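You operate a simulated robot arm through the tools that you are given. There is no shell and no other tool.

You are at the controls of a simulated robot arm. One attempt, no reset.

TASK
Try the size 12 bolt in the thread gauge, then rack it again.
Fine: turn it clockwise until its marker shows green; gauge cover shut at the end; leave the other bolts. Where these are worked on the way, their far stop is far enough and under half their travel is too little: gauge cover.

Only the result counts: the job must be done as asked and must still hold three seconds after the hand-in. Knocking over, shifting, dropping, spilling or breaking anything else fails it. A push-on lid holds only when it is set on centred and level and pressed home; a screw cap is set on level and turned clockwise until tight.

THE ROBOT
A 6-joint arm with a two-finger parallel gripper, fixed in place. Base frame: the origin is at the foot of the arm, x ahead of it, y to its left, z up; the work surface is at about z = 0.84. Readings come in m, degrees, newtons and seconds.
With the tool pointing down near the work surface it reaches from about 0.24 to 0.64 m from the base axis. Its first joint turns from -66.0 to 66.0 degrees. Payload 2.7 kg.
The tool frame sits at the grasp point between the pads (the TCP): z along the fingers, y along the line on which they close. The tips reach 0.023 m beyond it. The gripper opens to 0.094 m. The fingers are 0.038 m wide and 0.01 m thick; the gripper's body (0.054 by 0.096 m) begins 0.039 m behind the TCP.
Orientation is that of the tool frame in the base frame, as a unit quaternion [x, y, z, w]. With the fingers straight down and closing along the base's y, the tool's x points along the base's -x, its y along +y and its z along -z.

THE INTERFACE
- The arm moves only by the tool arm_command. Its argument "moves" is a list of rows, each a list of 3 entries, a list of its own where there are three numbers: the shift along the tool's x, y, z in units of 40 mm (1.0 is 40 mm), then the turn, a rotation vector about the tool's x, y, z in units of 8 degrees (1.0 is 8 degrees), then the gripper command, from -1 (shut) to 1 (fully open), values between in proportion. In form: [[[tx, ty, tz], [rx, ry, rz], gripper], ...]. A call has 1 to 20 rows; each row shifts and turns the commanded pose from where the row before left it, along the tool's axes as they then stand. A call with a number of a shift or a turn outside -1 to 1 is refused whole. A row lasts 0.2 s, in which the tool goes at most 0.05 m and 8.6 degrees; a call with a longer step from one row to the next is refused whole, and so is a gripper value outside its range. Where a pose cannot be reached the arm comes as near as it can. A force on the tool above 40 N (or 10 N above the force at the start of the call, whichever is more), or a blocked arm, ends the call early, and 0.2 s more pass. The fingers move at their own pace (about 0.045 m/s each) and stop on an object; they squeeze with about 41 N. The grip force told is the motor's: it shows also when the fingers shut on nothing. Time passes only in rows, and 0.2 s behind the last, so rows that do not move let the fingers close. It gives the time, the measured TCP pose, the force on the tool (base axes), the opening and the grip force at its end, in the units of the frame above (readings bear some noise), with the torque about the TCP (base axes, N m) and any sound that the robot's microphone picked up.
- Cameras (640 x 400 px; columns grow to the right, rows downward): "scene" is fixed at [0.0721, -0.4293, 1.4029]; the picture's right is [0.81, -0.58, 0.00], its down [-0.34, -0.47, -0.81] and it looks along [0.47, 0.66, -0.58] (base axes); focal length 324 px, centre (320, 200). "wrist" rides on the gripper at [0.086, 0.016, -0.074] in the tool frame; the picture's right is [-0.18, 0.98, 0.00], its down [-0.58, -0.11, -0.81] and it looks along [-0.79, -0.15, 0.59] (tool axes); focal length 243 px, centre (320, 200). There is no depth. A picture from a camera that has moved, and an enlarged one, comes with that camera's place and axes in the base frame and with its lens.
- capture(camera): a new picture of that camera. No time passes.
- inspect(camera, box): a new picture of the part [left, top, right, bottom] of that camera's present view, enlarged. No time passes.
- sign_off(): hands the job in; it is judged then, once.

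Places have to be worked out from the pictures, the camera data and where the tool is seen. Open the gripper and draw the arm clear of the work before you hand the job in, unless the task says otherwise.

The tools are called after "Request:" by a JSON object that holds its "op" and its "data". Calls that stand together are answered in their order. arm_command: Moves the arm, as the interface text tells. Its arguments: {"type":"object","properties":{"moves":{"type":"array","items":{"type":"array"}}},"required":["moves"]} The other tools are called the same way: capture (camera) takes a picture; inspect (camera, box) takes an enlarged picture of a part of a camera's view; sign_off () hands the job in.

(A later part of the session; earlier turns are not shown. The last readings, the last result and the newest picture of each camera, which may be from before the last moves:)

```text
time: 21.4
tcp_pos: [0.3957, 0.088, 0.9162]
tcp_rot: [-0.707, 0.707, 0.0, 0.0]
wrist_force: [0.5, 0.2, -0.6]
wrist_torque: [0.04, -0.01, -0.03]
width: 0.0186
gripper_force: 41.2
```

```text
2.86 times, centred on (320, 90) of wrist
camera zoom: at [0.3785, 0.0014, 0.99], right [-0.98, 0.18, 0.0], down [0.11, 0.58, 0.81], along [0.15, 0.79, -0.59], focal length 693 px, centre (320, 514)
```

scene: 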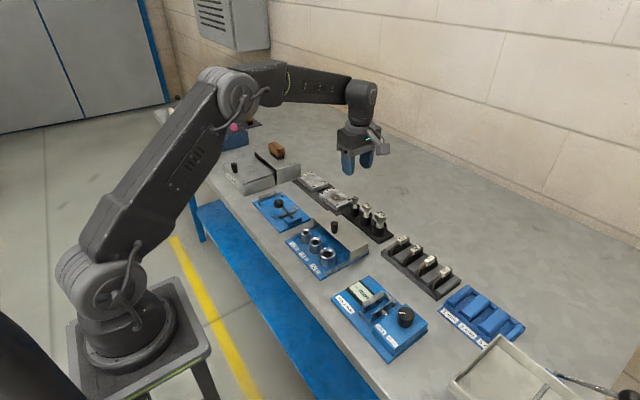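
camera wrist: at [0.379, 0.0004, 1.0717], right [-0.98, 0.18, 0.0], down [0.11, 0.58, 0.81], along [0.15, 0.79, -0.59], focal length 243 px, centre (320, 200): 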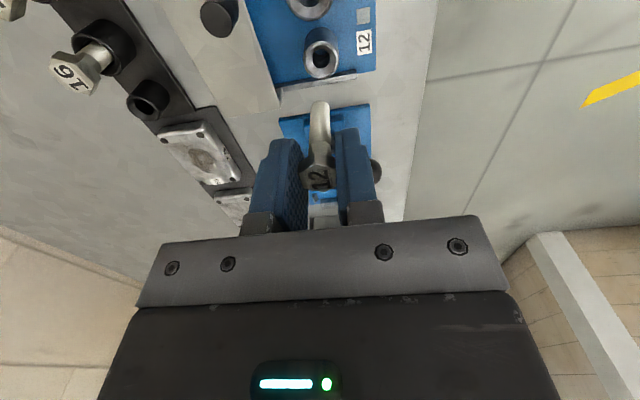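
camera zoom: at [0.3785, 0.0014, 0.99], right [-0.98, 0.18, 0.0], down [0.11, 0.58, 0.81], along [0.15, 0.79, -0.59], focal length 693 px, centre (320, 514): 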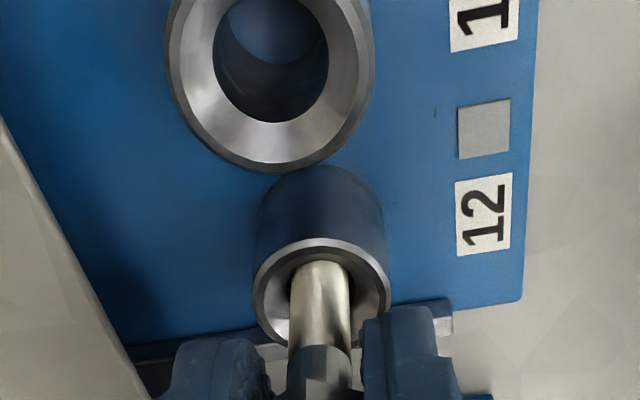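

Request:
{"op": "arm_command", "data": {"moves": [[[0, 0, 0.05], [0, 0, 0], -0.9], [[0, 0, 0.05], [0, 0, 0], -0.9], [[0, 0, 0.05], [0, 0, 0], -0.9], [[0, 0, 0], [0, 0, 0], -0.9]]}}

Request:
{"op": "inspect", "data": {"camera": "scene", "box": [285, 205, 325, 245]}}

```text
time: 22.4
tcp_pos: [0.3945, 0.0886, 0.9106]
tcp_rot: [-0.707, 0.707, 0.0, -0.001]
wrist_force: [0.7, 0.4, -0.2]
wrist_torque: [0.01, 0.01, 0.03]
width: 0.0182
gripper_force: 40.7
```

```text
10.00 times, centred on (305, 225) of scene
camera zoom: at [0.0721, -0.4293, 1.4029], right [0.81, -0.58, 0.0], down [-0.34, -0.47, -0.81], along [0.47, 0.66, -0.58], focal length 3237 px, centre (470, -50)
```

zoom: 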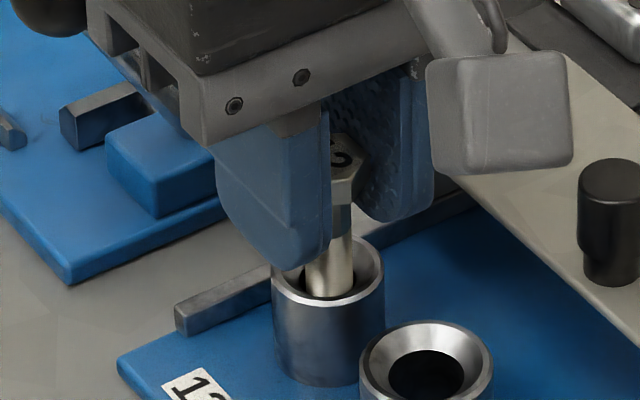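

Request:
{"op": "arm_command", "data": {"moves": [[[0, 0, 0.04], [0, 0, 0], -0.9], [[0, 0, 0.04], [0, 0, 0], -0.9], [[0, 0, 0.04], [0, 0, 0], -0.9], [[0, 0, 0], [0, 0, 0], -0.9]]}}

Request:
{"op": "inspect", "data": {"camera": "scene", "box": [285, 205, 325, 245]}}

```text
time: 23.4
tcp_pos: [0.3946, 0.0894, 0.9043]
tcp_rot: [-0.707, 0.707, 0.0, 0.0]
wrist_force: [0.6, 0.5, -1.0]
wrist_torque: [-0.01, -0.04, 0.01]
width: 0.0179
gripper_force: 41.1
```

```text
10.00 times, centred on (305, 225) of scene
camera zoom: at [0.0721, -0.4293, 1.4029], right [0.81, -0.58, 0.0], down [-0.34, -0.47, -0.81], along [0.47, 0.66, -0.58], focal length 3237 px, centre (470, -50)
```

zoom: 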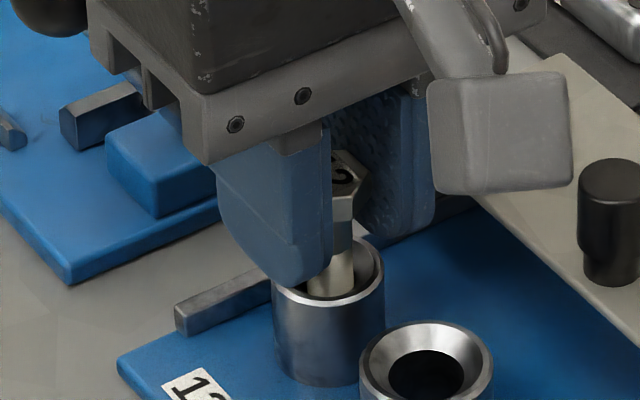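

No contact yet at TCP 0.905. I'll keep creeping down in 1 mm steps, since the finger tips still have about 10 mm above the rim.

Request:
{"op": "arm_command", "data": {"moves": [[[0, 0, 0.025], [0, 0, 0], -0.9], [[0, 0, 0.025], [0, 0, 0], -0.9], [[0, 0, 0.025], [0, 0, 0], -0.9], [[0, 0, 0.025], [0, 0, 0], -0.9], [[0, 0, 0], [0, 0, 0], -0.9]]}}

Request:
{"op": "inspect", "data": {"camera": "scene", "box": [285, 205, 325, 245]}}

Request:
{"op": "inspect", "data": {"camera": "wrist", "box": [220, 20, 420, 160]}}

```text
time: 24.6
tcp_pos: [0.3962, 0.0879, 0.9037]
tcp_rot: [0.707, -0.707, 0.001, -0.003]
wrist_force: [-1.7, 0.1, 33.8]
wrist_torque: [0.09, 0.05, 0.02]
width: 0.0181
gripper_force: 41.5
```

```text
10.00 times, centred on (305, 225) of scene
camera zoom: at [0.0717, -0.4294, 1.4029], right [0.81, -0.58, 0.0], down [-0.34, -0.47, -0.81], along [0.47, 0.66, -0.58], focal length 3237 px, centre (470, -50)
```

zoom: 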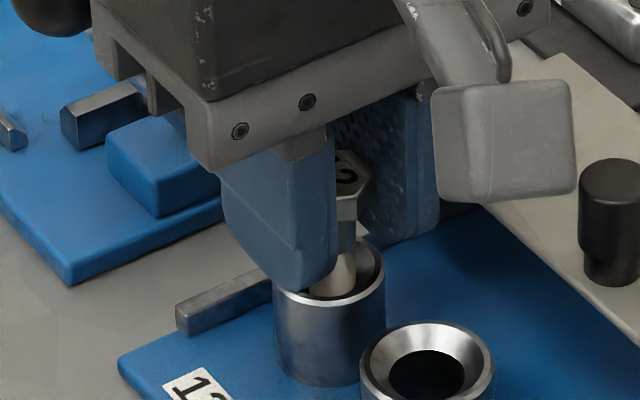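

```text
2.86 times, centred on (320, 90) of wrist
camera zoom: at [0.3789, 0.001, 0.9768], right [-0.98, 0.18, -0.01], down [0.1, 0.58, 0.81], along [0.15, 0.79, -0.59], focal length 693 px, centre (320, 514)
```

zoom: 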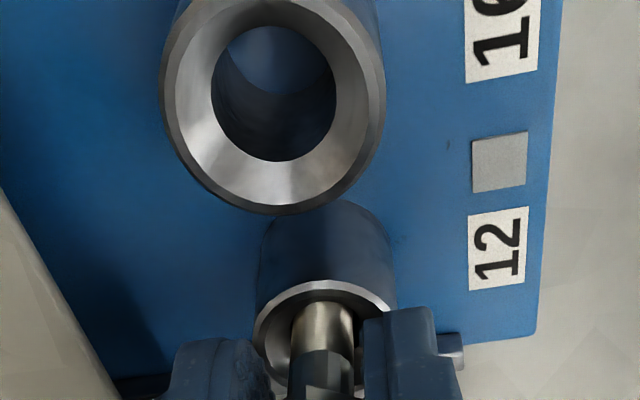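

Firm contact: 34 N upward at TCP ≈ 0.903, so the tip is seated at the thread. I'll ease the push a little and turn clockwise (+rz about the tool axis), watching force and marker.

Request:
{"op": "arm_command", "data": {"moves": [[[0, 0, -0.025], [0, 0, 0], -0.9], [[0, 0, 0], [0, 0, 0.5], -0.9], [[0, 0, 0], [0, 0, 1], -0.9], [[0, 0, 0], [0, 0, 1], -0.9], [[0, 0, 0], [0, 0, 0], -0.9]]}}

Request:
{"op": "inspect", "data": {"camera": "scene", "box": [285, 205, 325, 245]}}

Request:
{"op": "inspect", "data": {"camera": "wrist", "box": [220, 20, 420, 160]}}

```text
time: 25.8
tcp_pos: [0.3953, 0.0873, 0.9031]
tcp_rot: [-0.573, 0.819, 0.0, 0.001]
wrist_force: [0.7, 2.0, 27.7]
wrist_torque: [0.04, 0.0, -0.02]
width: 0.018
gripper_force: 40.9
```

```text
10.00 times, centred on (305, 225) of scene
camera zoom: at [0.0718, -0.4294, 1.4029], right [0.81, -0.58, 0.0], down [-0.34, -0.47, -0.81], along [0.47, 0.66, -0.58], focal length 3237 px, centre (470, -50)
```

zoom: 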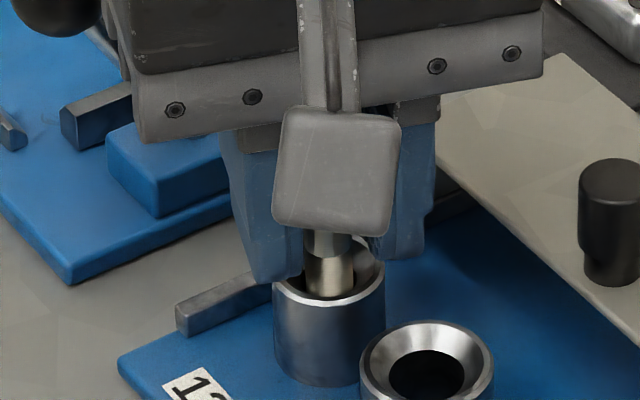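

```text
2.86 times, centred on (320, 90) of wrist
camera zoom: at [0.3492, 0.0118, 0.9766], right [-0.86, 0.51, 0.0], down [0.3, 0.51, 0.81], along [0.41, 0.69, -0.59], focal length 693 px, centre (320, 514)
```

zoom: 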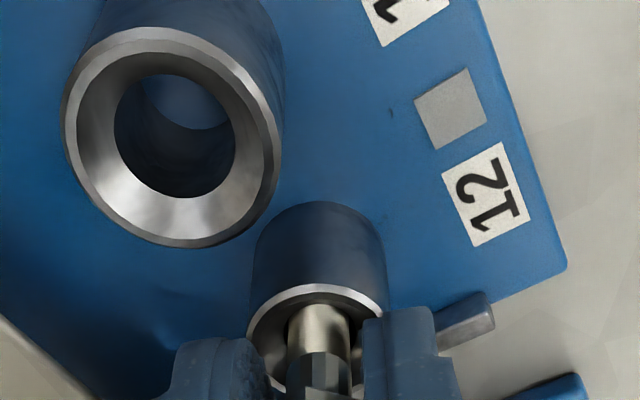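

The bolt turns with light torque and the push has dropped slightly to 28 N. I'll keep turning clockwise.

Request:
{"op": "arm_command", "data": {"moves": [[[0, 0, 0], [0, 0, 1], -0.9], [[0, 0, 0], [0, 0, 1], -0.9], [[0, 0, 0], [0, 0, 1], -0.9], [[0, 0, 0], [0, 0, 1], -0.9], [[0, 0, 0], [0, 0, 1], -0.9], [[0, 0, 0], [0, 0, 0], -0.9]]}}

Request:
{"op": "inspect", "data": {"camera": "scene", "box": [285, 205, 325, 245]}}

Request:
{"op": "inspect", "data": {"camera": "wrist", "box": [220, 20, 420, 160]}}

```text
time: 27.2
tcp_pos: [0.3952, 0.0876, 0.9025]
tcp_rot: [-0.258, 0.966, 0.001, 0.001]
wrist_force: [0.8, -2.4, 30.7]
wrist_torque: [-0.06, 0.01, 0.01]
width: 0.018
gripper_force: 41.1
```

```text
10.00 times, centred on (305, 225) of scene
camera zoom: at [0.0717, -0.4295, 1.4029], right [0.81, -0.58, 0.0], down [-0.34, -0.47, -0.81], along [0.47, 0.66, -0.58], focal length 3237 px, centre (470, -50)
```

zoom: 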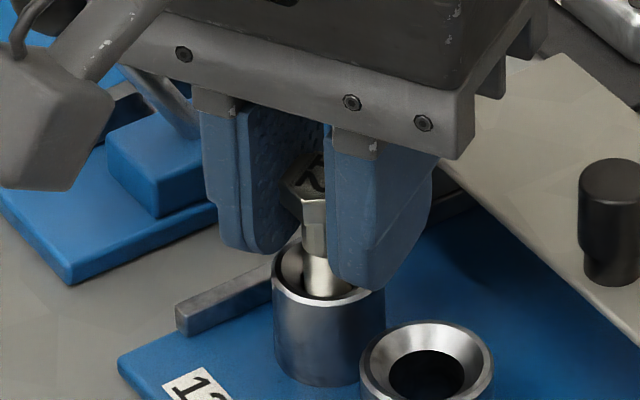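

```text
2.86 times, centred on (320, 90) of wrist
camera zoom: at [0.3111, 0.0584, 0.9763], right [-0.33, 0.94, 0.0], down [0.56, 0.19, 0.81], along [0.76, 0.27, -0.59], focal length 693 px, centre (320, 514)
```

zoom: 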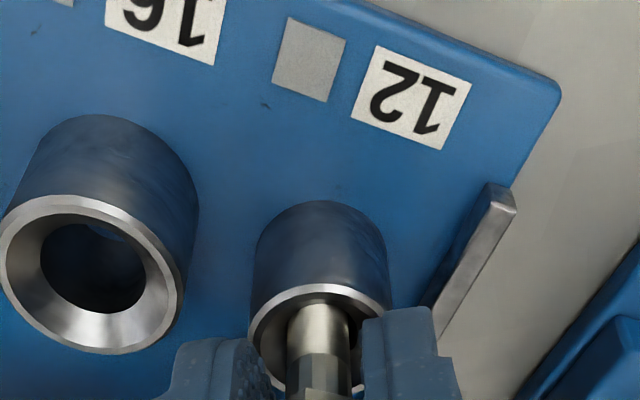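

I've turned 60° so far with steady contact and almost no torque, and no marker change yet. I'll continue clockwise another 80°.

Request:
{"op": "arm_command", "data": {"moves": [[[0, 0, 0], [0, 0, 1], -0.9], [[0, 0, 0], [0, 0, 1], -0.9], [[0, 0, 0], [0, 0, 1], -0.9], [[0, 0, 0], [0, 0, 1], -0.9], [[0, 0, 0], [0, 0, 1], -0.9], [[0, 0, 0], [0, 0, 1], -0.9], [[0, 0, 0], [0, 0, 1], -0.9], [[0, 0, 0], [0, 0, 1], -0.9], [[0, 0, 0], [0, 0, 1], -0.9], [[0, 0, 0], [0, 0, 1], -0.9], [[0, 0, 0], [0, 0, 0], -0.9]]}}

Request:
{"op": "inspect", "data": {"camera": "scene", "box": [280, 205, 340, 255]}}

Request:
{"op": "capture", "data": {"camera": "wrist"}}

```text
time: 29.6
tcp_pos: [0.3949, 0.0881, 0.9021]
tcp_rot: [0.423, 0.906, 0.0, 0.0]
wrist_force: [0.5, 3.1, 25.2]
wrist_torque: [0.16, 0.04, 0.02]
width: 0.0179
gripper_force: 41.3
```

```text
8.00 times, centred on (310, 230) of scene
camera zoom: at [0.0718, -0.4294, 1.4029], right [0.81, -0.58, 0.0], down [-0.34, -0.47, -0.81], along [0.47, 0.66, -0.58], focal length 2589 px, centre (400, -40)
```

zoom: 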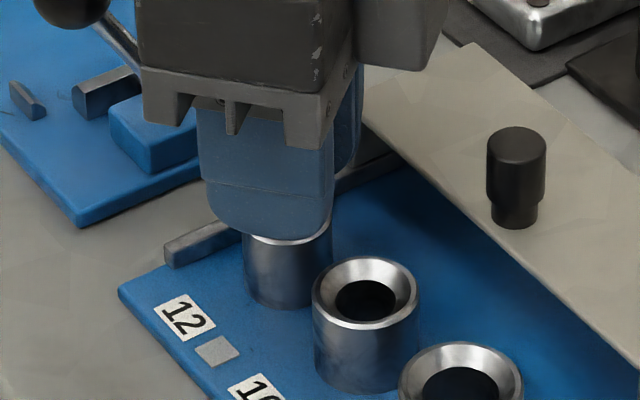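

```text
taken
camera wrist: at [0.3511, 0.1644, 0.9762], right [0.87, 0.49, 0.0], down [0.29, -0.52, 0.81], along [0.4, -0.7, -0.59], focal length 243 px, centre (320, 200)
```

wrist: 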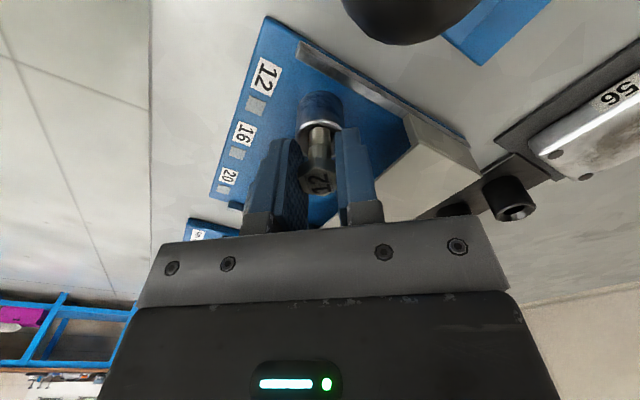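

I've turned 140° in all. The z reading is dropping slowly, from 0.9037 to 0.9021, which suggests the thread is engaging. I'll continue clockwise.

Request:
{"op": "arm_command", "data": {"moves": [[[0, 0, 0], [0, 0, 1], -0.9], [[0, 0, 0], [0, 0, 1], -0.9], [[0, 0, 0], [0, 0, 1], -0.9], [[0, 0, 0], [0, 0, 1], -0.9], [[0, 0, 0], [0, 0, 1], -0.9], [[0, 0, 0], [0, 0, 1], -0.9], [[0, 0, 0], [0, 0, 1], -0.9], [[0, 0, 0], [0, 0, 1], -0.9], [[0, 0, 0], [0, 0, 1], -0.9], [[0, 0, 0], [0, 0, 1], -0.9], [[0, 0, 0], [0, 0, 0], -0.9]]}}

Request:
{"op": "inspect", "data": {"camera": "scene", "box": [280, 205, 340, 255]}}

Request:
{"op": "capture", "data": {"camera": "wrist"}}

```text
time: 32.0
tcp_pos: [0.3936, 0.0878, 0.9032]
tcp_rot: [0.907, 0.422, 0.001, 0.0]
wrist_force: [-1.7, -1.4, 22.0]
wrist_torque: [0.0, 0.11, 0.01]
width: 0.0181
gripper_force: 41.1
```

```text
8.00 times, centred on (310, 230) of scene
camera zoom: at [0.0718, -0.4294, 1.4029], right [0.81, -0.58, 0.0], down [-0.34, -0.47, -0.81], along [0.47, 0.66, -0.58], focal length 2589 px, centre (400, -40)
```

zoom: 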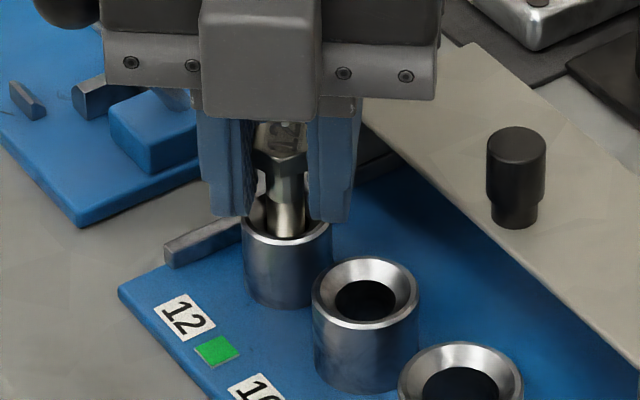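

```text
taken
camera wrist: at [0.4621, 0.1429, 0.976], right [0.63, -0.77, 0.0], down [-0.46, -0.37, 0.81], along [-0.62, -0.51, -0.59], focal length 243 px, centre (320, 200)
```

wrist: 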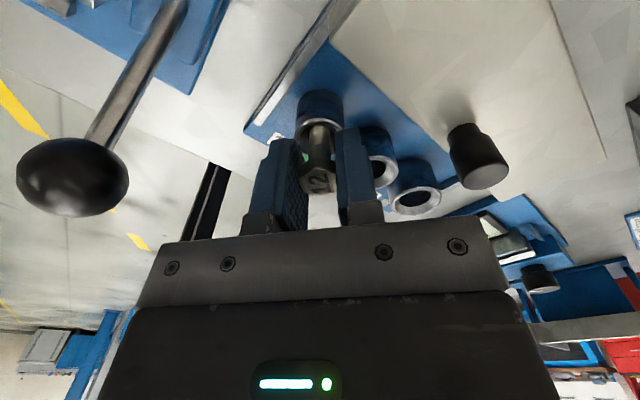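

The marker beside socket 12 has turned green. Now I'll unscrew it: ease the push slightly, then turn counter-clockwise back the way I came.

Request:
{"op": "arm_command", "data": {"moves": [[[0, 0, 0], [0, 0, 0], -0.9], [[0, 0, -0.025], [0, 0, 0], -0.9], [[0, 0, 0], [0, 0, -1], -0.9], [[0, 0, 0], [0, 0, -1], -0.9], [[0, 0, 0], [0, 0, -1], -0.9], [[0, 0, 0], [0, 0, -1], -0.9], [[0, 0, 0], [0, 0, -1], -0.9], [[0, 0, 0], [0, 0, -1], -0.9], [[0, 0, 0], [0, 0, -1], -0.9], [[0, 0, 0], [0, 0, -1], -0.9], [[0, 0, 0], [0, 0, -1], -0.9], [[0, 0, 0], [0, 0, -1], -0.9], [[0, 0, 0], [0, 0, 0], -0.9]]}}

Request:
{"op": "inspect", "data": {"camera": "scene", "box": [280, 205, 340, 255]}}

```text
time: 34.8
tcp_pos: [0.3953, 0.087, 0.9034]
tcp_rot: [0.422, 0.907, 0.001, 0.0]
wrist_force: [0.0, -0.5, -1.1]
wrist_torque: [0.02, -0.02, -0.04]
width: 0.0183
gripper_force: 40.9
```

```text
8.00 times, centred on (310, 230) of scene
camera zoom: at [0.0721, -0.4293, 1.4029], right [0.81, -0.58, 0.0], down [-0.34, -0.47, -0.81], along [0.47, 0.66, -0.58], focal length 2589 px, centre (400, -40)
```

zoom: 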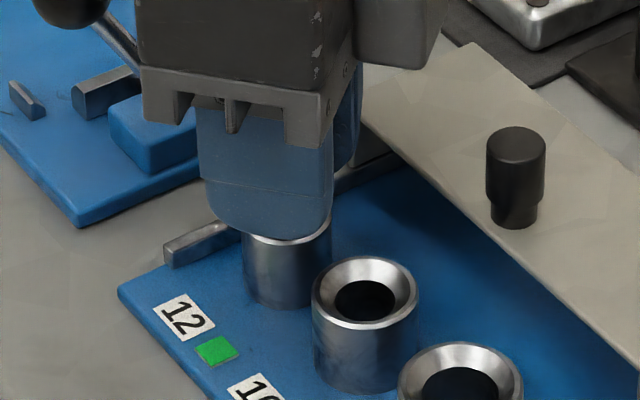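

The contact force has gone to about zero and the marker stays green. I'll turn the remaining 140° counter-clockwise to the original orientation, then try a small lift.

Request:
{"op": "arm_command", "data": {"moves": [[[0, 0, 0], [0, 0, -1], -0.9], [[0, 0, 0], [0, 0, -1], -0.9], [[0, 0, 0], [0, 0, -1], -0.9], [[0, 0, 0], [0, 0, -1], -0.9], [[0, 0, 0], [0, 0, -1], -0.9], [[0, 0, 0], [0, 0, -1], -0.9], [[0, 0, 0], [0, 0, -1], -0.9], [[0, 0, 0], [0, 0, -1], -0.9], [[0, 0, 0], [0, 0, -1], -0.9], [[0, 0, 0], [0, 0, -1], -0.9], [[0, 0, 0], [0, 0, -1], -0.9], [[0, 0, 0], [0, 0, -1], -0.9], [[0, 0, 0], [0, 0, -1], -0.9], [[0, 0, 0], [0, 0, -1], -0.9], [[0, 0, 0], [0, 0, -1], -0.9], [[0, 0, 0], [0, 0, -1], -0.9], [[0, 0, 0], [0, 0, -1], -0.9], [[0, 0, 0], [0, 0, -0.5], -0.9], [[0, 0, 0], [0, 0, 0], -0.9]]}}

Request:
{"op": "inspect", "data": {"camera": "scene", "box": [280, 205, 340, 255]}}

Request:
{"op": "inspect", "data": {"camera": "wrist", "box": [200, 60, 440, 210]}}

```text
time: 38.8
tcp_pos: [0.3952, 0.0873, 0.9034]
tcp_rot: [0.708, -0.707, -0.001, 0.0]
wrist_force: [-0.3, 1.0, -0.9]
wrist_torque: [-0.01, -0.01, 0.0]
width: 0.0183
gripper_force: 40.9
```

```text
8.00 times, centred on (310, 230) of scene
camera zoom: at [0.0721, -0.4293, 1.4029], right [0.81, -0.58, 0.0], down [-0.34, -0.47, -0.81], along [0.47, 0.66, -0.58], focal length 2589 px, centre (400, -40)
```

zoom: 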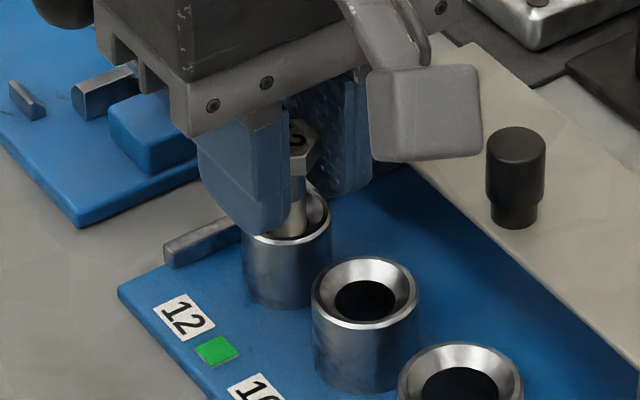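

```text
2.67 times, centred on (320, 135) of wrist
camera zoom: at [0.3784, 0.001, 0.9769], right [-0.98, 0.18, 0.0], down [0.11, 0.58, 0.81], along [0.15, 0.79, -0.59], focal length 647 px, centre (320, 373)
```

zoom: 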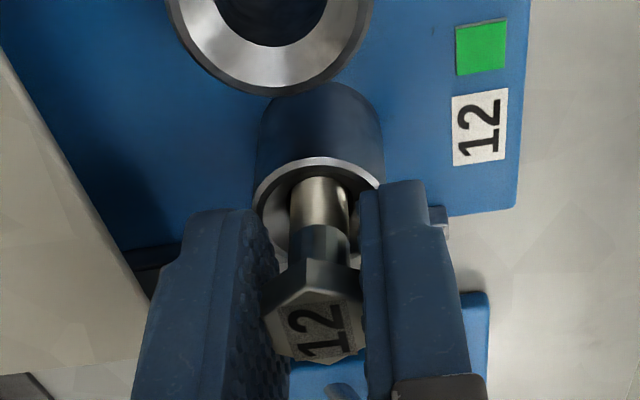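

The marker remains green and the bolt is loose in my grip. I'll try a gentle lift and check for resistance.

Request:
{"op": "arm_command", "data": {"moves": [[[0, 0, -0.05], [0, 0, 0], -0.9], [[0, 0, -0.1], [0, 0, 0], -0.9], [[0, 0, -0.1], [0, 0, 0], -0.9], [[0, 0, 0], [0, 0, 0], -0.9]]}}

Request:
{"op": "inspect", "data": {"camera": "scene", "box": [280, 205, 340, 255]}}

Request:
{"op": "inspect", "data": {"camera": "wrist", "box": [200, 60, 440, 210]}}

```text
time: 39.8
tcp_pos: [0.3955, 0.0874, 0.9141]
tcp_rot: [0.707, -0.707, -0.001, 0.0]
wrist_force: [-0.7, 0.5, 0.0]
wrist_torque: [0.02, 0.0, -0.05]
width: 0.018
gripper_force: 41.2
```

```text
8.00 times, centred on (310, 230) of scene
camera zoom: at [0.0721, -0.4293, 1.4029], right [0.81, -0.58, 0.0], down [-0.34, -0.47, -0.81], along [0.47, 0.66, -0.58], focal length 2589 px, centre (400, -40)
```

zoom: 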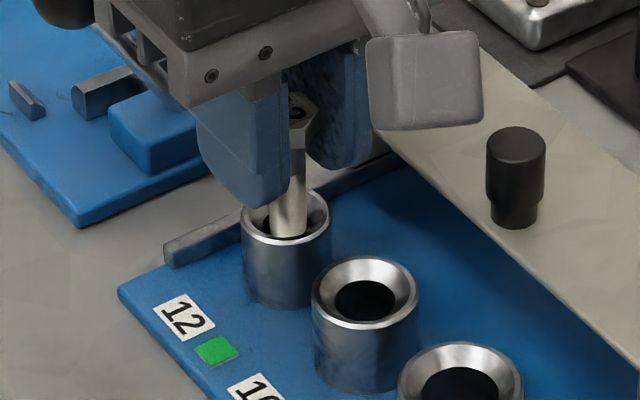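

```text
2.67 times, centred on (320, 135) of wrist
camera zoom: at [0.3785, 0.0012, 0.9872], right [-0.98, 0.18, 0.0], down [0.11, 0.58, 0.81], along [0.15, 0.79, -0.59], focal length 647 px, centre (320, 373)
```

zoom: 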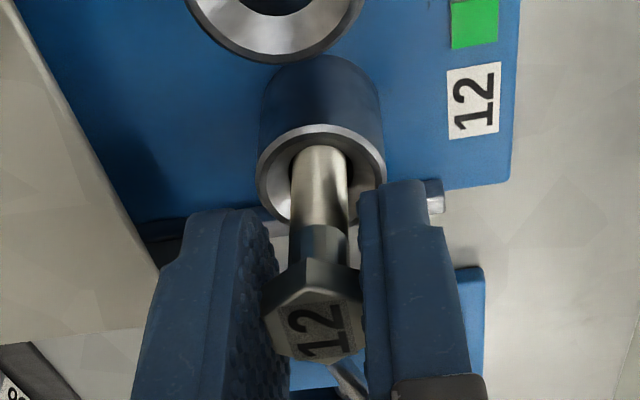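

The bolt comes free with no resistance. I'll lift to travel height and carry it back above the rack sleeve.

Request:
{"op": "arm_command", "data": {"moves": [[[0, 0, -0.4], [0, 0, 0], -0.9], [[0, 0, -0.6], [0, 0, 0], -0.9], [[0, 0, -0.6], [0, 0, 0], -0.9], [[0, 0, -0.565], [0, 0, 0], -0.9], [[-0.063, -0.855, 0], [0, 0, 0], -0.9], [[-0.063, -0.855, 0], [0, 0, 0], -0.9], [[-0.063, -0.855, 0], [0, 0, 0], -0.9], [[-0.063, -0.855, 0], [0, 0, 0], -0.9], [[-0.063, -0.855, 0], [0, 0, 0], -0.9], [[0, 0, 0], [0, 0, 0], -0.9]]}}

Request:
{"op": "inspect", "data": {"camera": "wrist", "box": [200, 0, 440, 150]}}

Request:
{"op": "inspect", "data": {"camera": "scene", "box": [330, 150, 410, 230]}}

```text
time: 42.0
tcp_pos: [0.5649, 0.1003, 0.9997]
tcp_rot: [0.707, -0.707, -0.001, 0.001]
wrist_force: [-0.5, -0.4, -0.1]
wrist_torque: [-0.01, 0.0, 0.01]
width: 0.0182
gripper_force: 40.5
```

```text
2.67 times, centred on (320, 75) of wrist
camera zoom: at [0.5489, 0.0129, 1.0732], right [-0.98, 0.18, 0.0], down [0.11, 0.58, 0.81], along [0.15, 0.79, -0.59], focal length 647 px, centre (320, 533)
```

zoom: 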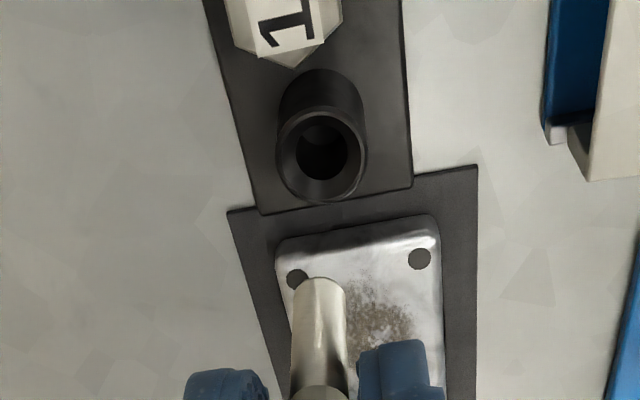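

```text
5.00 times, centred on (370, 190) of scene
camera zoom: at [0.0721, -0.4293, 1.4029], right [0.81, -0.58, 0.0], down [-0.34, -0.47, -0.81], along [0.47, 0.66, -0.58], focal length 1618 px, centre (70, 250)
```

zoom: 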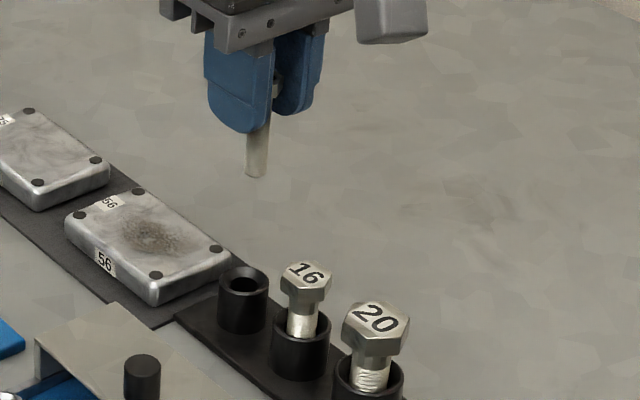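

The bolt is above its own sleeve, at the same commanded spot it was picked from. I'll lower until the tip is just above the sleeve and verify alignment.

Request:
{"op": "arm_command", "data": {"moves": [[[0, 0, 0.5], [0, 0, 0], -0.9], [[0, 0, 0.5], [0, 0, 0], -0.9], [[0, 0, 0.5], [0, 0, 0], -0.9], [[0, 0, 0], [0, 0, 0], -0.9]]}}

Request:
{"op": "inspect", "data": {"camera": "wrist", "box": [240, 20, 400, 120]}}

Request:
{"op": "inspect", "data": {"camera": "scene", "box": [350, 180, 390, 220]}}

```text
time: 43.0
tcp_pos: [0.5655, 0.1005, 0.9404]
tcp_rot: [-0.707, 0.707, 0.0, 0.0]
wrist_force: [-0.4, 0.1, -0.5]
wrist_torque: [-0.01, -0.04, -0.02]
width: 0.0182
gripper_force: 40.8
```

```text
4.00 times, centred on (320, 70) of wrist
camera zoom: at [0.5493, 0.0139, 1.0138], right [-0.98, 0.18, 0.0], down [0.11, 0.58, 0.81], along [0.15, 0.79, -0.59], focal length 970 px, centre (320, 720)
```

zoom: 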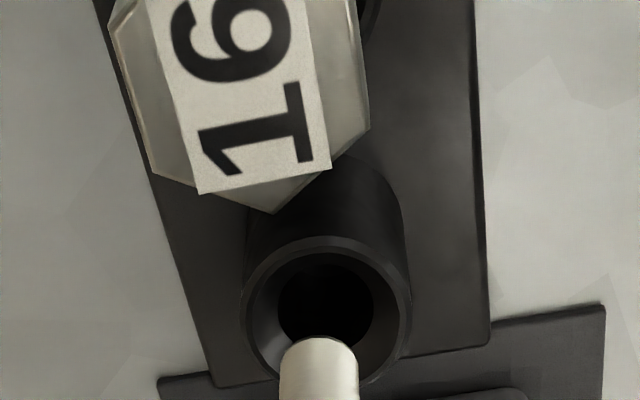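

```text
10.00 times, centred on (370, 200) of scene
camera zoom: at [0.0721, -0.4293, 1.4029], right [0.81, -0.58, 0.0], down [-0.34, -0.47, -0.81], along [0.47, 0.66, -0.58], focal length 3237 px, centre (-180, 200)
```

zoom: 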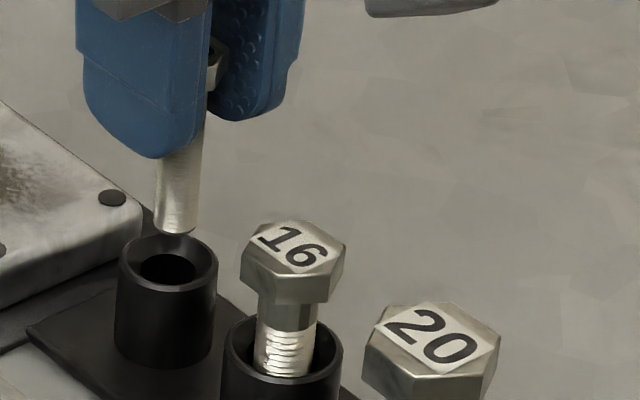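

There's a small offset: the sleeve hole is about 0.6 mm toward −x and 1.3 mm toward +y of the bolt tip. I'll correct that and lower into the sleeve.

Request:
{"op": "arm_command", "data": {"moves": [[[-0.033, 0.015, 0], [0, 0, 0], -0.9], [[0, 0, 0.1], [0, 0, 0], -0.9], [[0, 0, 0.1], [0, 0, 0], -0.9], [[0, 0, 0.1], [0, 0, 0], -0.9], [[0, 0, 0], [0, 0, 0], -0.9]]}}

Request:
{"op": "inspect", "data": {"camera": "wrist", "box": [240, 20, 400, 120]}}

Request:
{"op": "inspect", "data": {"camera": "scene", "box": [350, 180, 390, 220]}}

```text
time: 44.2
tcp_pos: [0.5643, 0.1014, 0.927]
tcp_rot: [0.707, -0.707, 0.0, 0.0]
wrist_force: [0.3, -0.9, -0.6]
wrist_torque: [0.03, 0.0, 0.02]
width: 0.0183
gripper_force: 40.4
```

```text
4.00 times, centred on (320, 70) of wrist
camera zoom: at [0.5479, 0.0151, 1.001], right [-0.98, 0.18, 0.0], down [0.11, 0.58, 0.81], along [0.15, 0.79, -0.59], focal length 970 px, centre (320, 720)
```

zoom: 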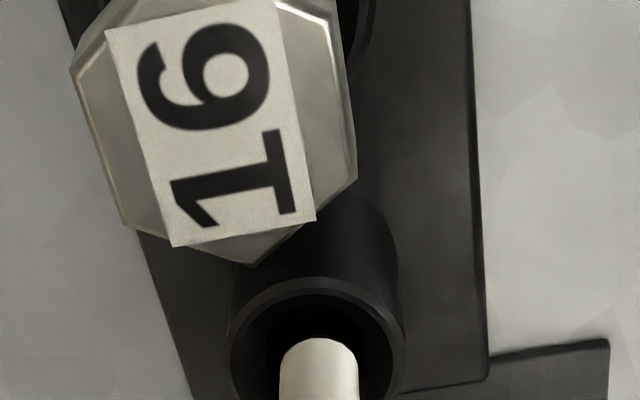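

```text
10.00 times, centred on (370, 200) of scene
camera zoom: at [0.0721, -0.4293, 1.4029], right [0.81, -0.58, 0.0], down [-0.34, -0.47, -0.81], along [0.47, 0.66, -0.58], focal length 3237 px, centre (-180, 200)
```

zoom: 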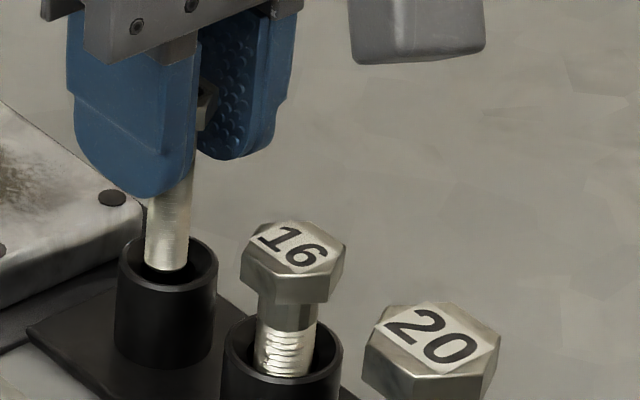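

The bolt is now coaxial with the sleeve. I'll lower it the rest of the way, slowing near the bottom.

Request:
{"op": "arm_command", "data": {"moves": [[[0, 0, 0.1], [0, 0, 0], -0.9], [[0, 0, 0.1], [0, 0, 0], -0.9], [[0, 0, 0.1], [0, 0, 0], -0.9], [[0, 0, 0.1], [0, 0, 0], -0.9], [[0, 0, 0.05], [0, 0, 0], -0.9], [[0, 0, 0], [0, 0, 0], -0.9]]}}

Request:
{"op": "inspect", "data": {"camera": "wrist", "box": [200, 60, 440, 210]}}

Request:
{"op": "inspect", "data": {"camera": "scene", "box": [350, 180, 390, 220]}}

```text
time: 45.6
tcp_pos: [0.5659, 0.1007, 0.9091]
tcp_rot: [-0.707, 0.707, -0.001, 0.0]
wrist_force: [-0.2, -0.8, -0.3]
wrist_torque: [-0.01, -0.01, 0.02]
width: 0.0181
gripper_force: 40.8
```

```text
2.67 times, centred on (320, 135) of wrist
camera zoom: at [0.5485, 0.0146, 0.9829], right [-0.98, 0.18, 0.0], down [0.11, 0.58, 0.81], along [0.15, 0.79, -0.59], focal length 647 px, centre (320, 373)
```

zoom: 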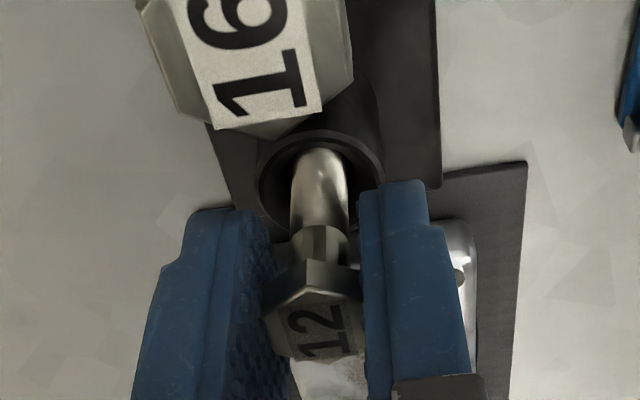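

```text
10.00 times, centred on (370, 200) of scene
camera zoom: at [0.0721, -0.4293, 1.4029], right [0.81, -0.58, 0.0], down [-0.34, -0.47, -0.81], along [0.47, 0.66, -0.58], focal length 3237 px, centre (-180, 200)
```

zoom: 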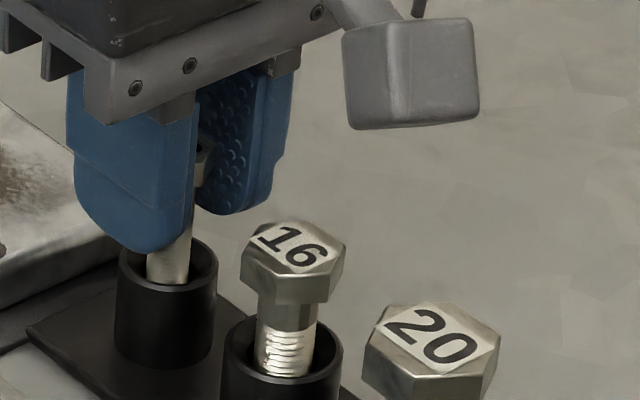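

Request:
{"op": "arm_command", "data": {"moves": [[[0, 0, 0.03], [0, 0, 0], -0.9], [[0, 0, 0.03], [0, 0, 0], -0.9], [[0, 0, 0.03], [0, 0, 0], -0.9], [[0, 0, 0.03], [0, 0, 0], -0.9], [[0, 0, 0], [0, 0, 0], -0.9]]}}

```text
time: 46.8
tcp_pos: [0.5657, 0.1002, 0.9028]
tcp_rot: [-0.707, 0.707, -0.001, 0.0]
wrist_force: [-0.9, -0.1, -1.1]
wrist_torque: [-0.01, 0.0, 0.01]
width: 0.0182
gripper_force: 41.0
```

No floor contact yet, so I'll continue with sub-millimetre steps.

Request:
{"op": "arm_command", "data": {"moves": [[[0, 0, 0.02], [0, 0, 0], -0.9], [[0, 0, 0.02], [0, 0, 0], -0.9], [[0, 0, 0.02], [0, 0, 0], -0.9], [[0, 0, 0], [0, 0, 0], -0.9]]}}

Request:
{"op": "inspect", "data": {"camera": "scene", "box": [350, 180, 390, 220]}}

Request:
{"op": "inspect", "data": {"camera": "wrist", "box": [200, 60, 440, 210]}}

```text
time: 47.8
tcp_pos: [0.565, 0.1019, 0.9029]
tcp_rot: [0.707, -0.707, 0.0, 0.0]
wrist_force: [-0.2, 0.9, -0.3]
wrist_torque: [-0.02, 0.0, 0.01]
width: 0.0179
gripper_force: 40.7
```

```text
10.00 times, centred on (370, 200) of scene
camera zoom: at [0.0721, -0.4293, 1.4029], right [0.81, -0.58, 0.0], down [-0.34, -0.47, -0.81], along [0.47, 0.66, -0.58], focal length 3237 px, centre (-180, 200)
```

zoom: 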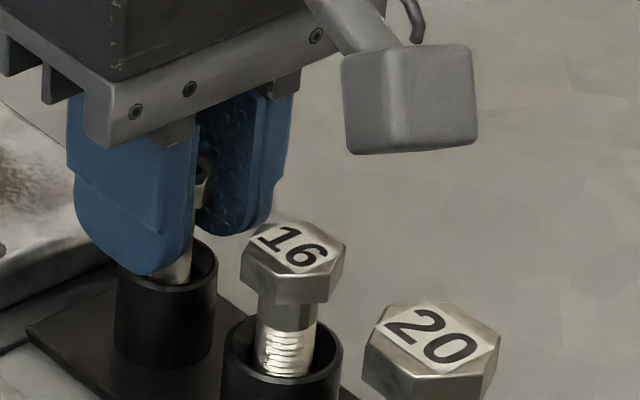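

```text
2.67 times, centred on (320, 135) of wrist
camera zoom: at [0.5486, 0.0142, 0.976], right [-0.98, 0.18, 0.0], down [0.11, 0.58, 0.81], along [0.15, 0.79, -0.59], focal length 647 px, centre (320, 373)
```

zoom: 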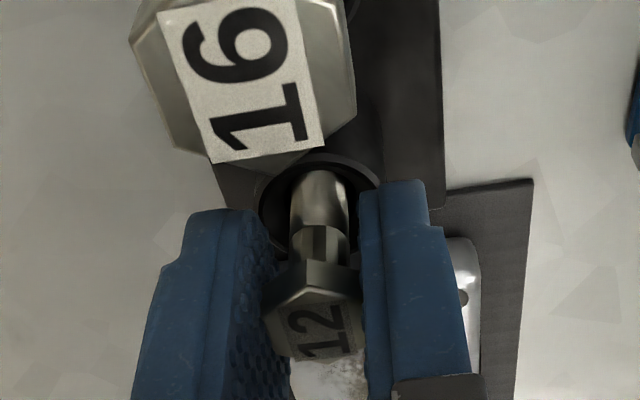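

Request:
{"op": "arm_command", "data": {"moves": [[[0, 0, 0.015], [0, 0, 0], -0.9], [[0, 0, 0.015], [0, 0, 0], -0.9], [[0, 0, 0.015], [0, 0, 0], -0.9], [[0, 0, 0], [0, 0, 0], -0.9]]}}

```text
time: 48.8
tcp_pos: [0.5646, 0.1018, 0.9023]
tcp_rot: [-0.707, 0.707, 0.0, 0.001]
wrist_force: [-1.6, 0.1, 6.1]
wrist_torque: [0.02, 0.1, -0.01]
width: 0.0185
gripper_force: 41.2
```

The bolt is touching the sleeve floor with a 6 N reaction, so it is seated. I'll open the fingers and rise straight up.

Request:
{"op": "arm_command", "data": {"moves": [[[0, 0, -0.005], [0, 0, 0], -0.9], [[0, 0, 0], [0, 0, 0], -0.5], [[0, 0, 0], [0, 0, 0], 0.0], [[0, 0, 0], [0, 0, 0], 0.0], [[0, 0, 0], [0, 0, 0], 0.0]]}}

Request:
{"op": "inspect", "data": {"camera": "wrist", "box": [200, 60, 440, 210]}}

Request:
{"op": "inspect", "data": {"camera": "scene", "box": [350, 180, 390, 220]}}

```text
time: 50.0
tcp_pos: [0.564, 0.1009, 0.9007]
tcp_rot: [0.707, -0.707, 0.0, 0.0]
wrist_force: [-0.2, 0.6, 1.0]
wrist_torque: [0.0, 0.02, 0.0]
width: 0.0473
gripper_force: 0.1
```

```text
2.67 times, centred on (320, 135) of wrist
camera zoom: at [0.5487, 0.0142, 0.9746], right [-0.98, 0.18, 0.0], down [0.11, 0.58, 0.81], along [0.15, 0.79, -0.59], focal length 647 px, centre (320, 373)
```

zoom: 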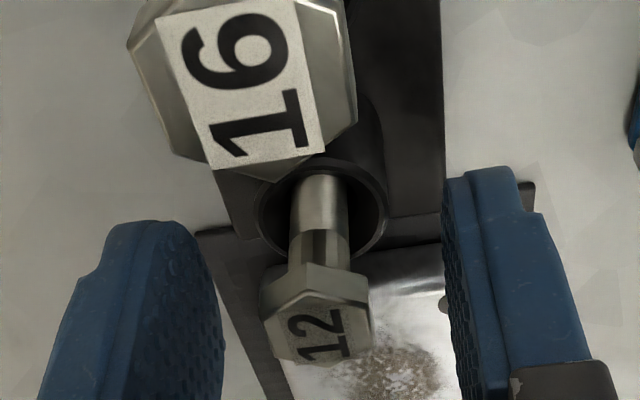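

```text
10.00 times, centred on (370, 200) of scene
camera zoom: at [0.0721, -0.4293, 1.4029], right [0.81, -0.58, 0.0], down [-0.34, -0.47, -0.81], along [0.47, 0.66, -0.58], focal length 3237 px, centre (-180, 200)
```

zoom: 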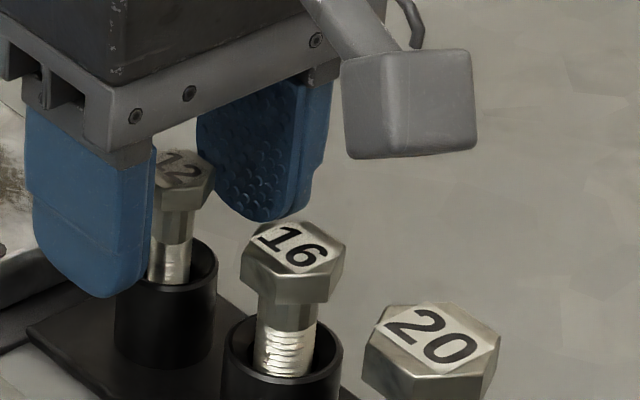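

The bolt stands upright in its sleeve and the fingers are clear of it. I'll rise straight up and check the rack.

Request:
{"op": "arm_command", "data": {"moves": [[[0, 0, -0.5], [0, 0, 0], 0.0], [[0, 0, -1], [0, 0, 0], 0.0], [[0, 0, -1], [0, 0, 0], 0.0], [[0, 0, 0], [0, 0, 0], 0.0]]}}

Request:
{"op": "inspect", "data": {"camera": "wrist", "box": [240, 0, 400, 100]}}

Request:
{"op": "inspect", "data": {"camera": "scene", "box": [280, 180, 400, 280]}}

```text
time: 51.0
tcp_pos: [0.566, 0.102, 1.0015]
tcp_rot: [0.707, -0.707, 0.001, 0.0]
wrist_force: [0.2, 0.1, -0.4]
wrist_torque: [0.01, 0.02, -0.02]
width: 0.0472
gripper_force: 0.2
```

```text
4.00 times, centred on (320, 50) of wrist
camera zoom: at [0.5489, 0.0146, 1.0755], right [-0.98, 0.18, 0.0], down [0.11, 0.58, 0.81], along [0.15, 0.79, -0.59], focal length 970 px, centre (320, 800)
```

zoom: 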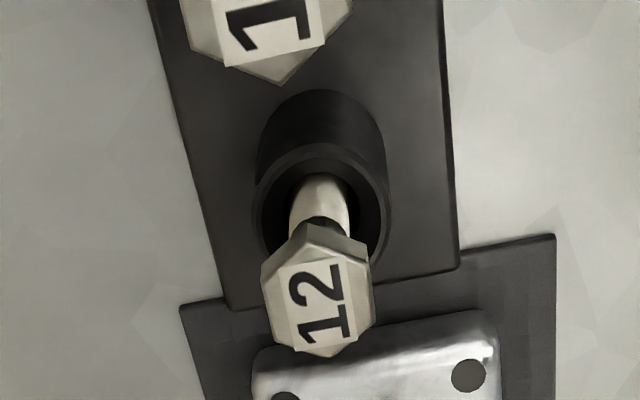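

```text
4.00 times, centred on (340, 230) of scene
camera zoom: at [0.0721, -0.4293, 1.4029], right [0.81, -0.58, 0.0], down [-0.34, -0.47, -0.81], along [0.47, 0.66, -0.58], focal length 1295 px, centre (240, 80)
```

zoom: 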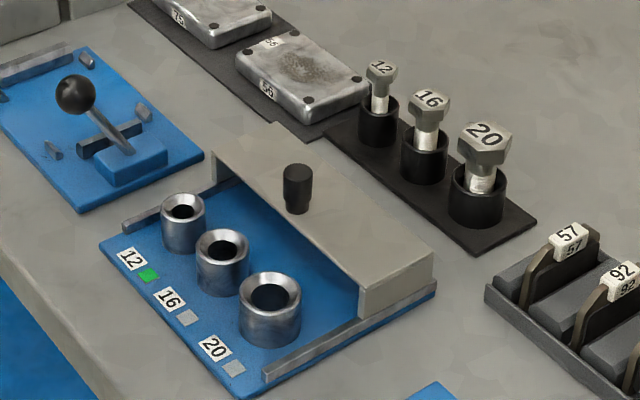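

Bolt 12 is back upright in its sleeve, the other bolts are untouched, and the marker is still green. Next I'll move above the cover knob, about (0.45, 0.04), to close the gauge cover.

Request:
{"op": "arm_command", "data": {"moves": [[[0.52, 0.94, 0], [0, 0, 0], 0.0], [[0.52, 0.94, 0], [0, 0, 0], 0.0], [[0.52, 0.94, 0], [0, 0, 0], 0.0], [[0, 0, 0], [0, 0, 0], 0.0]]}}

Request:
{"op": "inspect", "data": {"camera": "wrist", "box": [200, 0, 440, 150]}}

Request:
{"op": "inspect", "data": {"camera": "scene", "box": [290, 200, 370, 280]}}

```text
time: 52.0
tcp_pos: [0.453, 0.0372, 1.0024]
tcp_rot: [-0.707, 0.707, 0.0, -0.001]
wrist_force: [0.2, -0.5, 0.6]
wrist_torque: [0.01, -0.03, 0.0]
width: 0.047
gripper_force: 0.0
```

```text
2.67 times, centred on (320, 75) of wrist
camera zoom: at [0.4362, -0.0494, 1.075], right [-0.98, 0.18, 0.0], down [0.11, 0.58, 0.81], along [0.15, 0.79, -0.59], focal length 647 px, centre (320, 533)
```

zoom: 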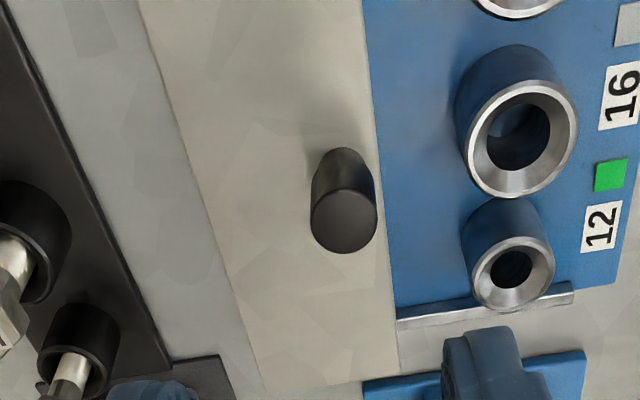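

```text
5.00 times, centred on (330, 240) of scene
camera zoom: at [0.0721, -0.4294, 1.4029], right [0.81, -0.58, 0.0], down [-0.34, -0.47, -0.81], along [0.47, 0.66, -0.58], focal length 1618 px, centre (270, 0)
```

zoom: 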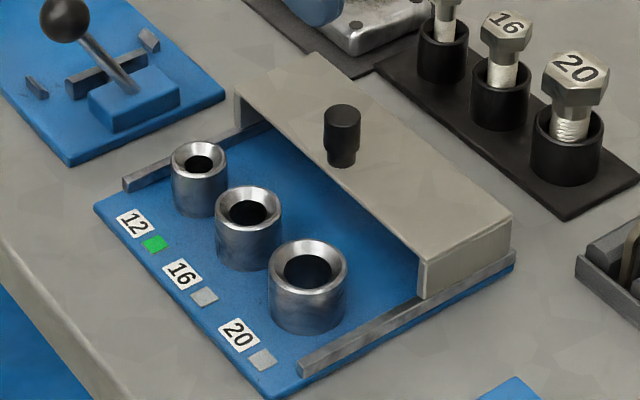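

The knob is at about (0.4465, 0.041). I'll shift to centre on it, descend and grip.

Request:
{"op": "arm_command", "data": {"moves": [[[-0.02, 0.13, 0.6], [0, 0, 0], 0.0], [[0, 0, 0.8], [0, 0, 0], 0.0], [[0, 0, 0.93], [0, 0, 0], 0.0], [[0, 0, 0], [0, 0, 0], 0.0]]}}

Request:
{"op": "capture", "data": {"camera": "wrist"}}

Request:
{"op": "inspect", "data": {"camera": "scene", "box": [290, 190, 370, 270]}}

```text
time: 53.0
tcp_pos: [0.4489, 0.0384, 0.9087]
tcp_rot: [0.707, -0.707, 0.0, 0.001]
wrist_force: [-0.4, -0.1, -0.8]
wrist_torque: [0.07, -0.03, 0.0]
width: 0.0471
gripper_force: 0.0
```

```text
taken
camera wrist: at [0.4326, -0.0493, 0.9823], right [-0.98, 0.18, 0.0], down [0.11, 0.58, 0.81], along [0.15, 0.79, -0.59], focal length 243 px, centre (320, 200)
```

wrist: 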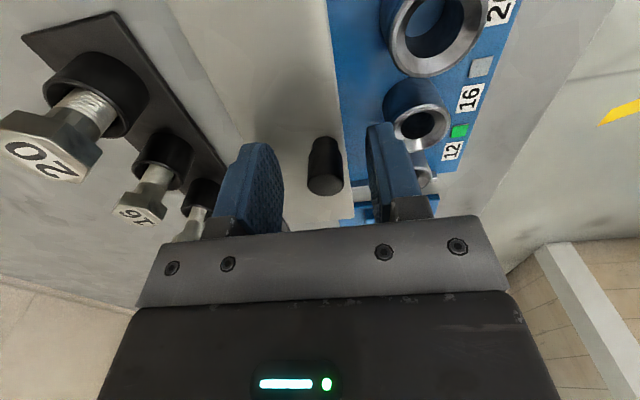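

```text
5.00 times, centred on (330, 230) of scene
camera zoom: at [0.0721, -0.4293, 1.4029], right [0.81, -0.58, 0.0], down [-0.34, -0.47, -0.81], along [0.47, 0.66, -0.58], focal length 1618 px, centre (270, 50)
```

zoom: 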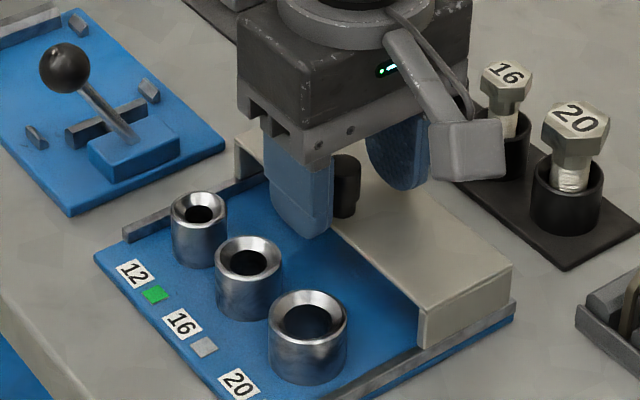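

The knob is centred between the fingers. Closing on it now.

Request:
{"op": "arm_command", "data": {"moves": [[[0, 0, 0], [0, 0, 0], -0.9], [[0, 0, 0], [0, 0, 0], -0.9], [[0, 0, 0], [0, 0, 0], -0.9]]}}

```text
time: 53.8
tcp_pos: [0.4475, 0.0378, 0.9089]
tcp_rot: [0.707, -0.707, -0.001, 0.001]
wrist_force: [-17.9, -0.8, 3.2]
wrist_torque: [-0.09, -0.08, 0.04]
width: 0.0179
gripper_force: 45.0
```

Gripped, and the slight reaction confirms the cover is at its far stop. I'll slide it back toward −x to close it over the sockets.

Request:
{"op": "arm_command", "data": {"moves": [[[0, 0.25, 0], [0, 0, 0], -0.9], [[0, 0.25, 0], [0, 0, 0], -0.9], [[0, 0.25, 0], [0, 0, 0], -0.9], [[0, 0.25, 0], [0, 0, 0], -0.9], [[0, 0.25, 0], [0, 0, 0], -0.9], [[0, 0, 0], [0, 0, 0], -0.9]]}}

Request:
{"op": "inspect", "data": {"camera": "scene", "box": [280, 190, 370, 280]}}

```text
time: 55.2
tcp_pos: [0.3979, 0.0386, 0.9087]
tcp_rot: [-0.706, 0.708, 0.0, 0.0]
wrist_force: [0.8, -29.6, 4.1]
wrist_torque: [-0.28, -0.03, -0.01]
width: 0.0179
gripper_force: 45.1
```

```text
4.44 times, centred on (325, 235) of scene
camera zoom: at [0.0721, -0.4301, 1.4026], right [0.81, -0.58, 0.0], down [-0.34, -0.47, -0.82], along [0.47, 0.66, -0.58], focal length 1438 px, centre (298, 44)
```

zoom: 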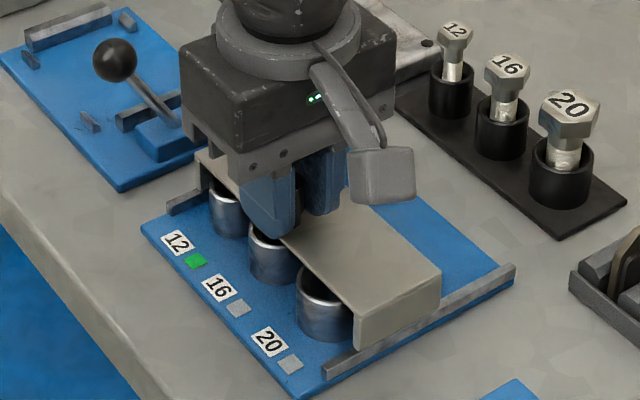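

The cover is nearly closed, but a side load of about −30 N in y has built up. I'll relieve it with a small −y shift before going on.

Request:
{"op": "arm_command", "data": {"moves": [[[0.03, 0, 0], [0, 0, 0], -0.9], [[0, 0, 0], [0, 0, 0], -0.9]]}}

```text
time: 55.8
tcp_pos: [0.3983, 0.0385, 0.9078]
tcp_rot: [0.708, -0.706, 0.0, -0.001]
wrist_force: [-0.3, -18.7, 6.5]
wrist_torque: [-1.07, 0.05, 0.05]
width: 0.018
gripper_force: 44.9
```

Request:
{"op": "arm_command", "data": {"moves": [[[0.03, 0, 0], [0, 0, 0], -0.9], [[0, 0, 0], [0, 0, 0], -0.9]]}}

Request:
{"op": "inspect", "data": {"camera": "wrist", "box": [200, 50, 440, 210]}}

```text
time: 56.4
tcp_pos: [0.3982, 0.0397, 0.9087]
tcp_rot: [0.708, -0.706, 0.0, -0.002]
wrist_force: [0.3, -2.1, 5.2]
wrist_torque: [-1.03, -0.03, 0.12]
width: 0.018
gripper_force: 45.3
```

```text
2.50 times, centred on (320, 130) of wrist
camera zoom: at [0.381, -0.0486, 0.9818], right [-0.98, 0.18, 0.0], down [0.11, 0.58, 0.81], along [0.15, 0.79, -0.59], focal length 606 px, centre (320, 375)
```

zoom: 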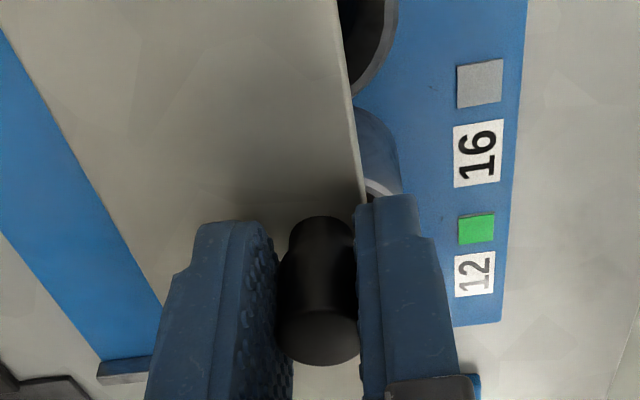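

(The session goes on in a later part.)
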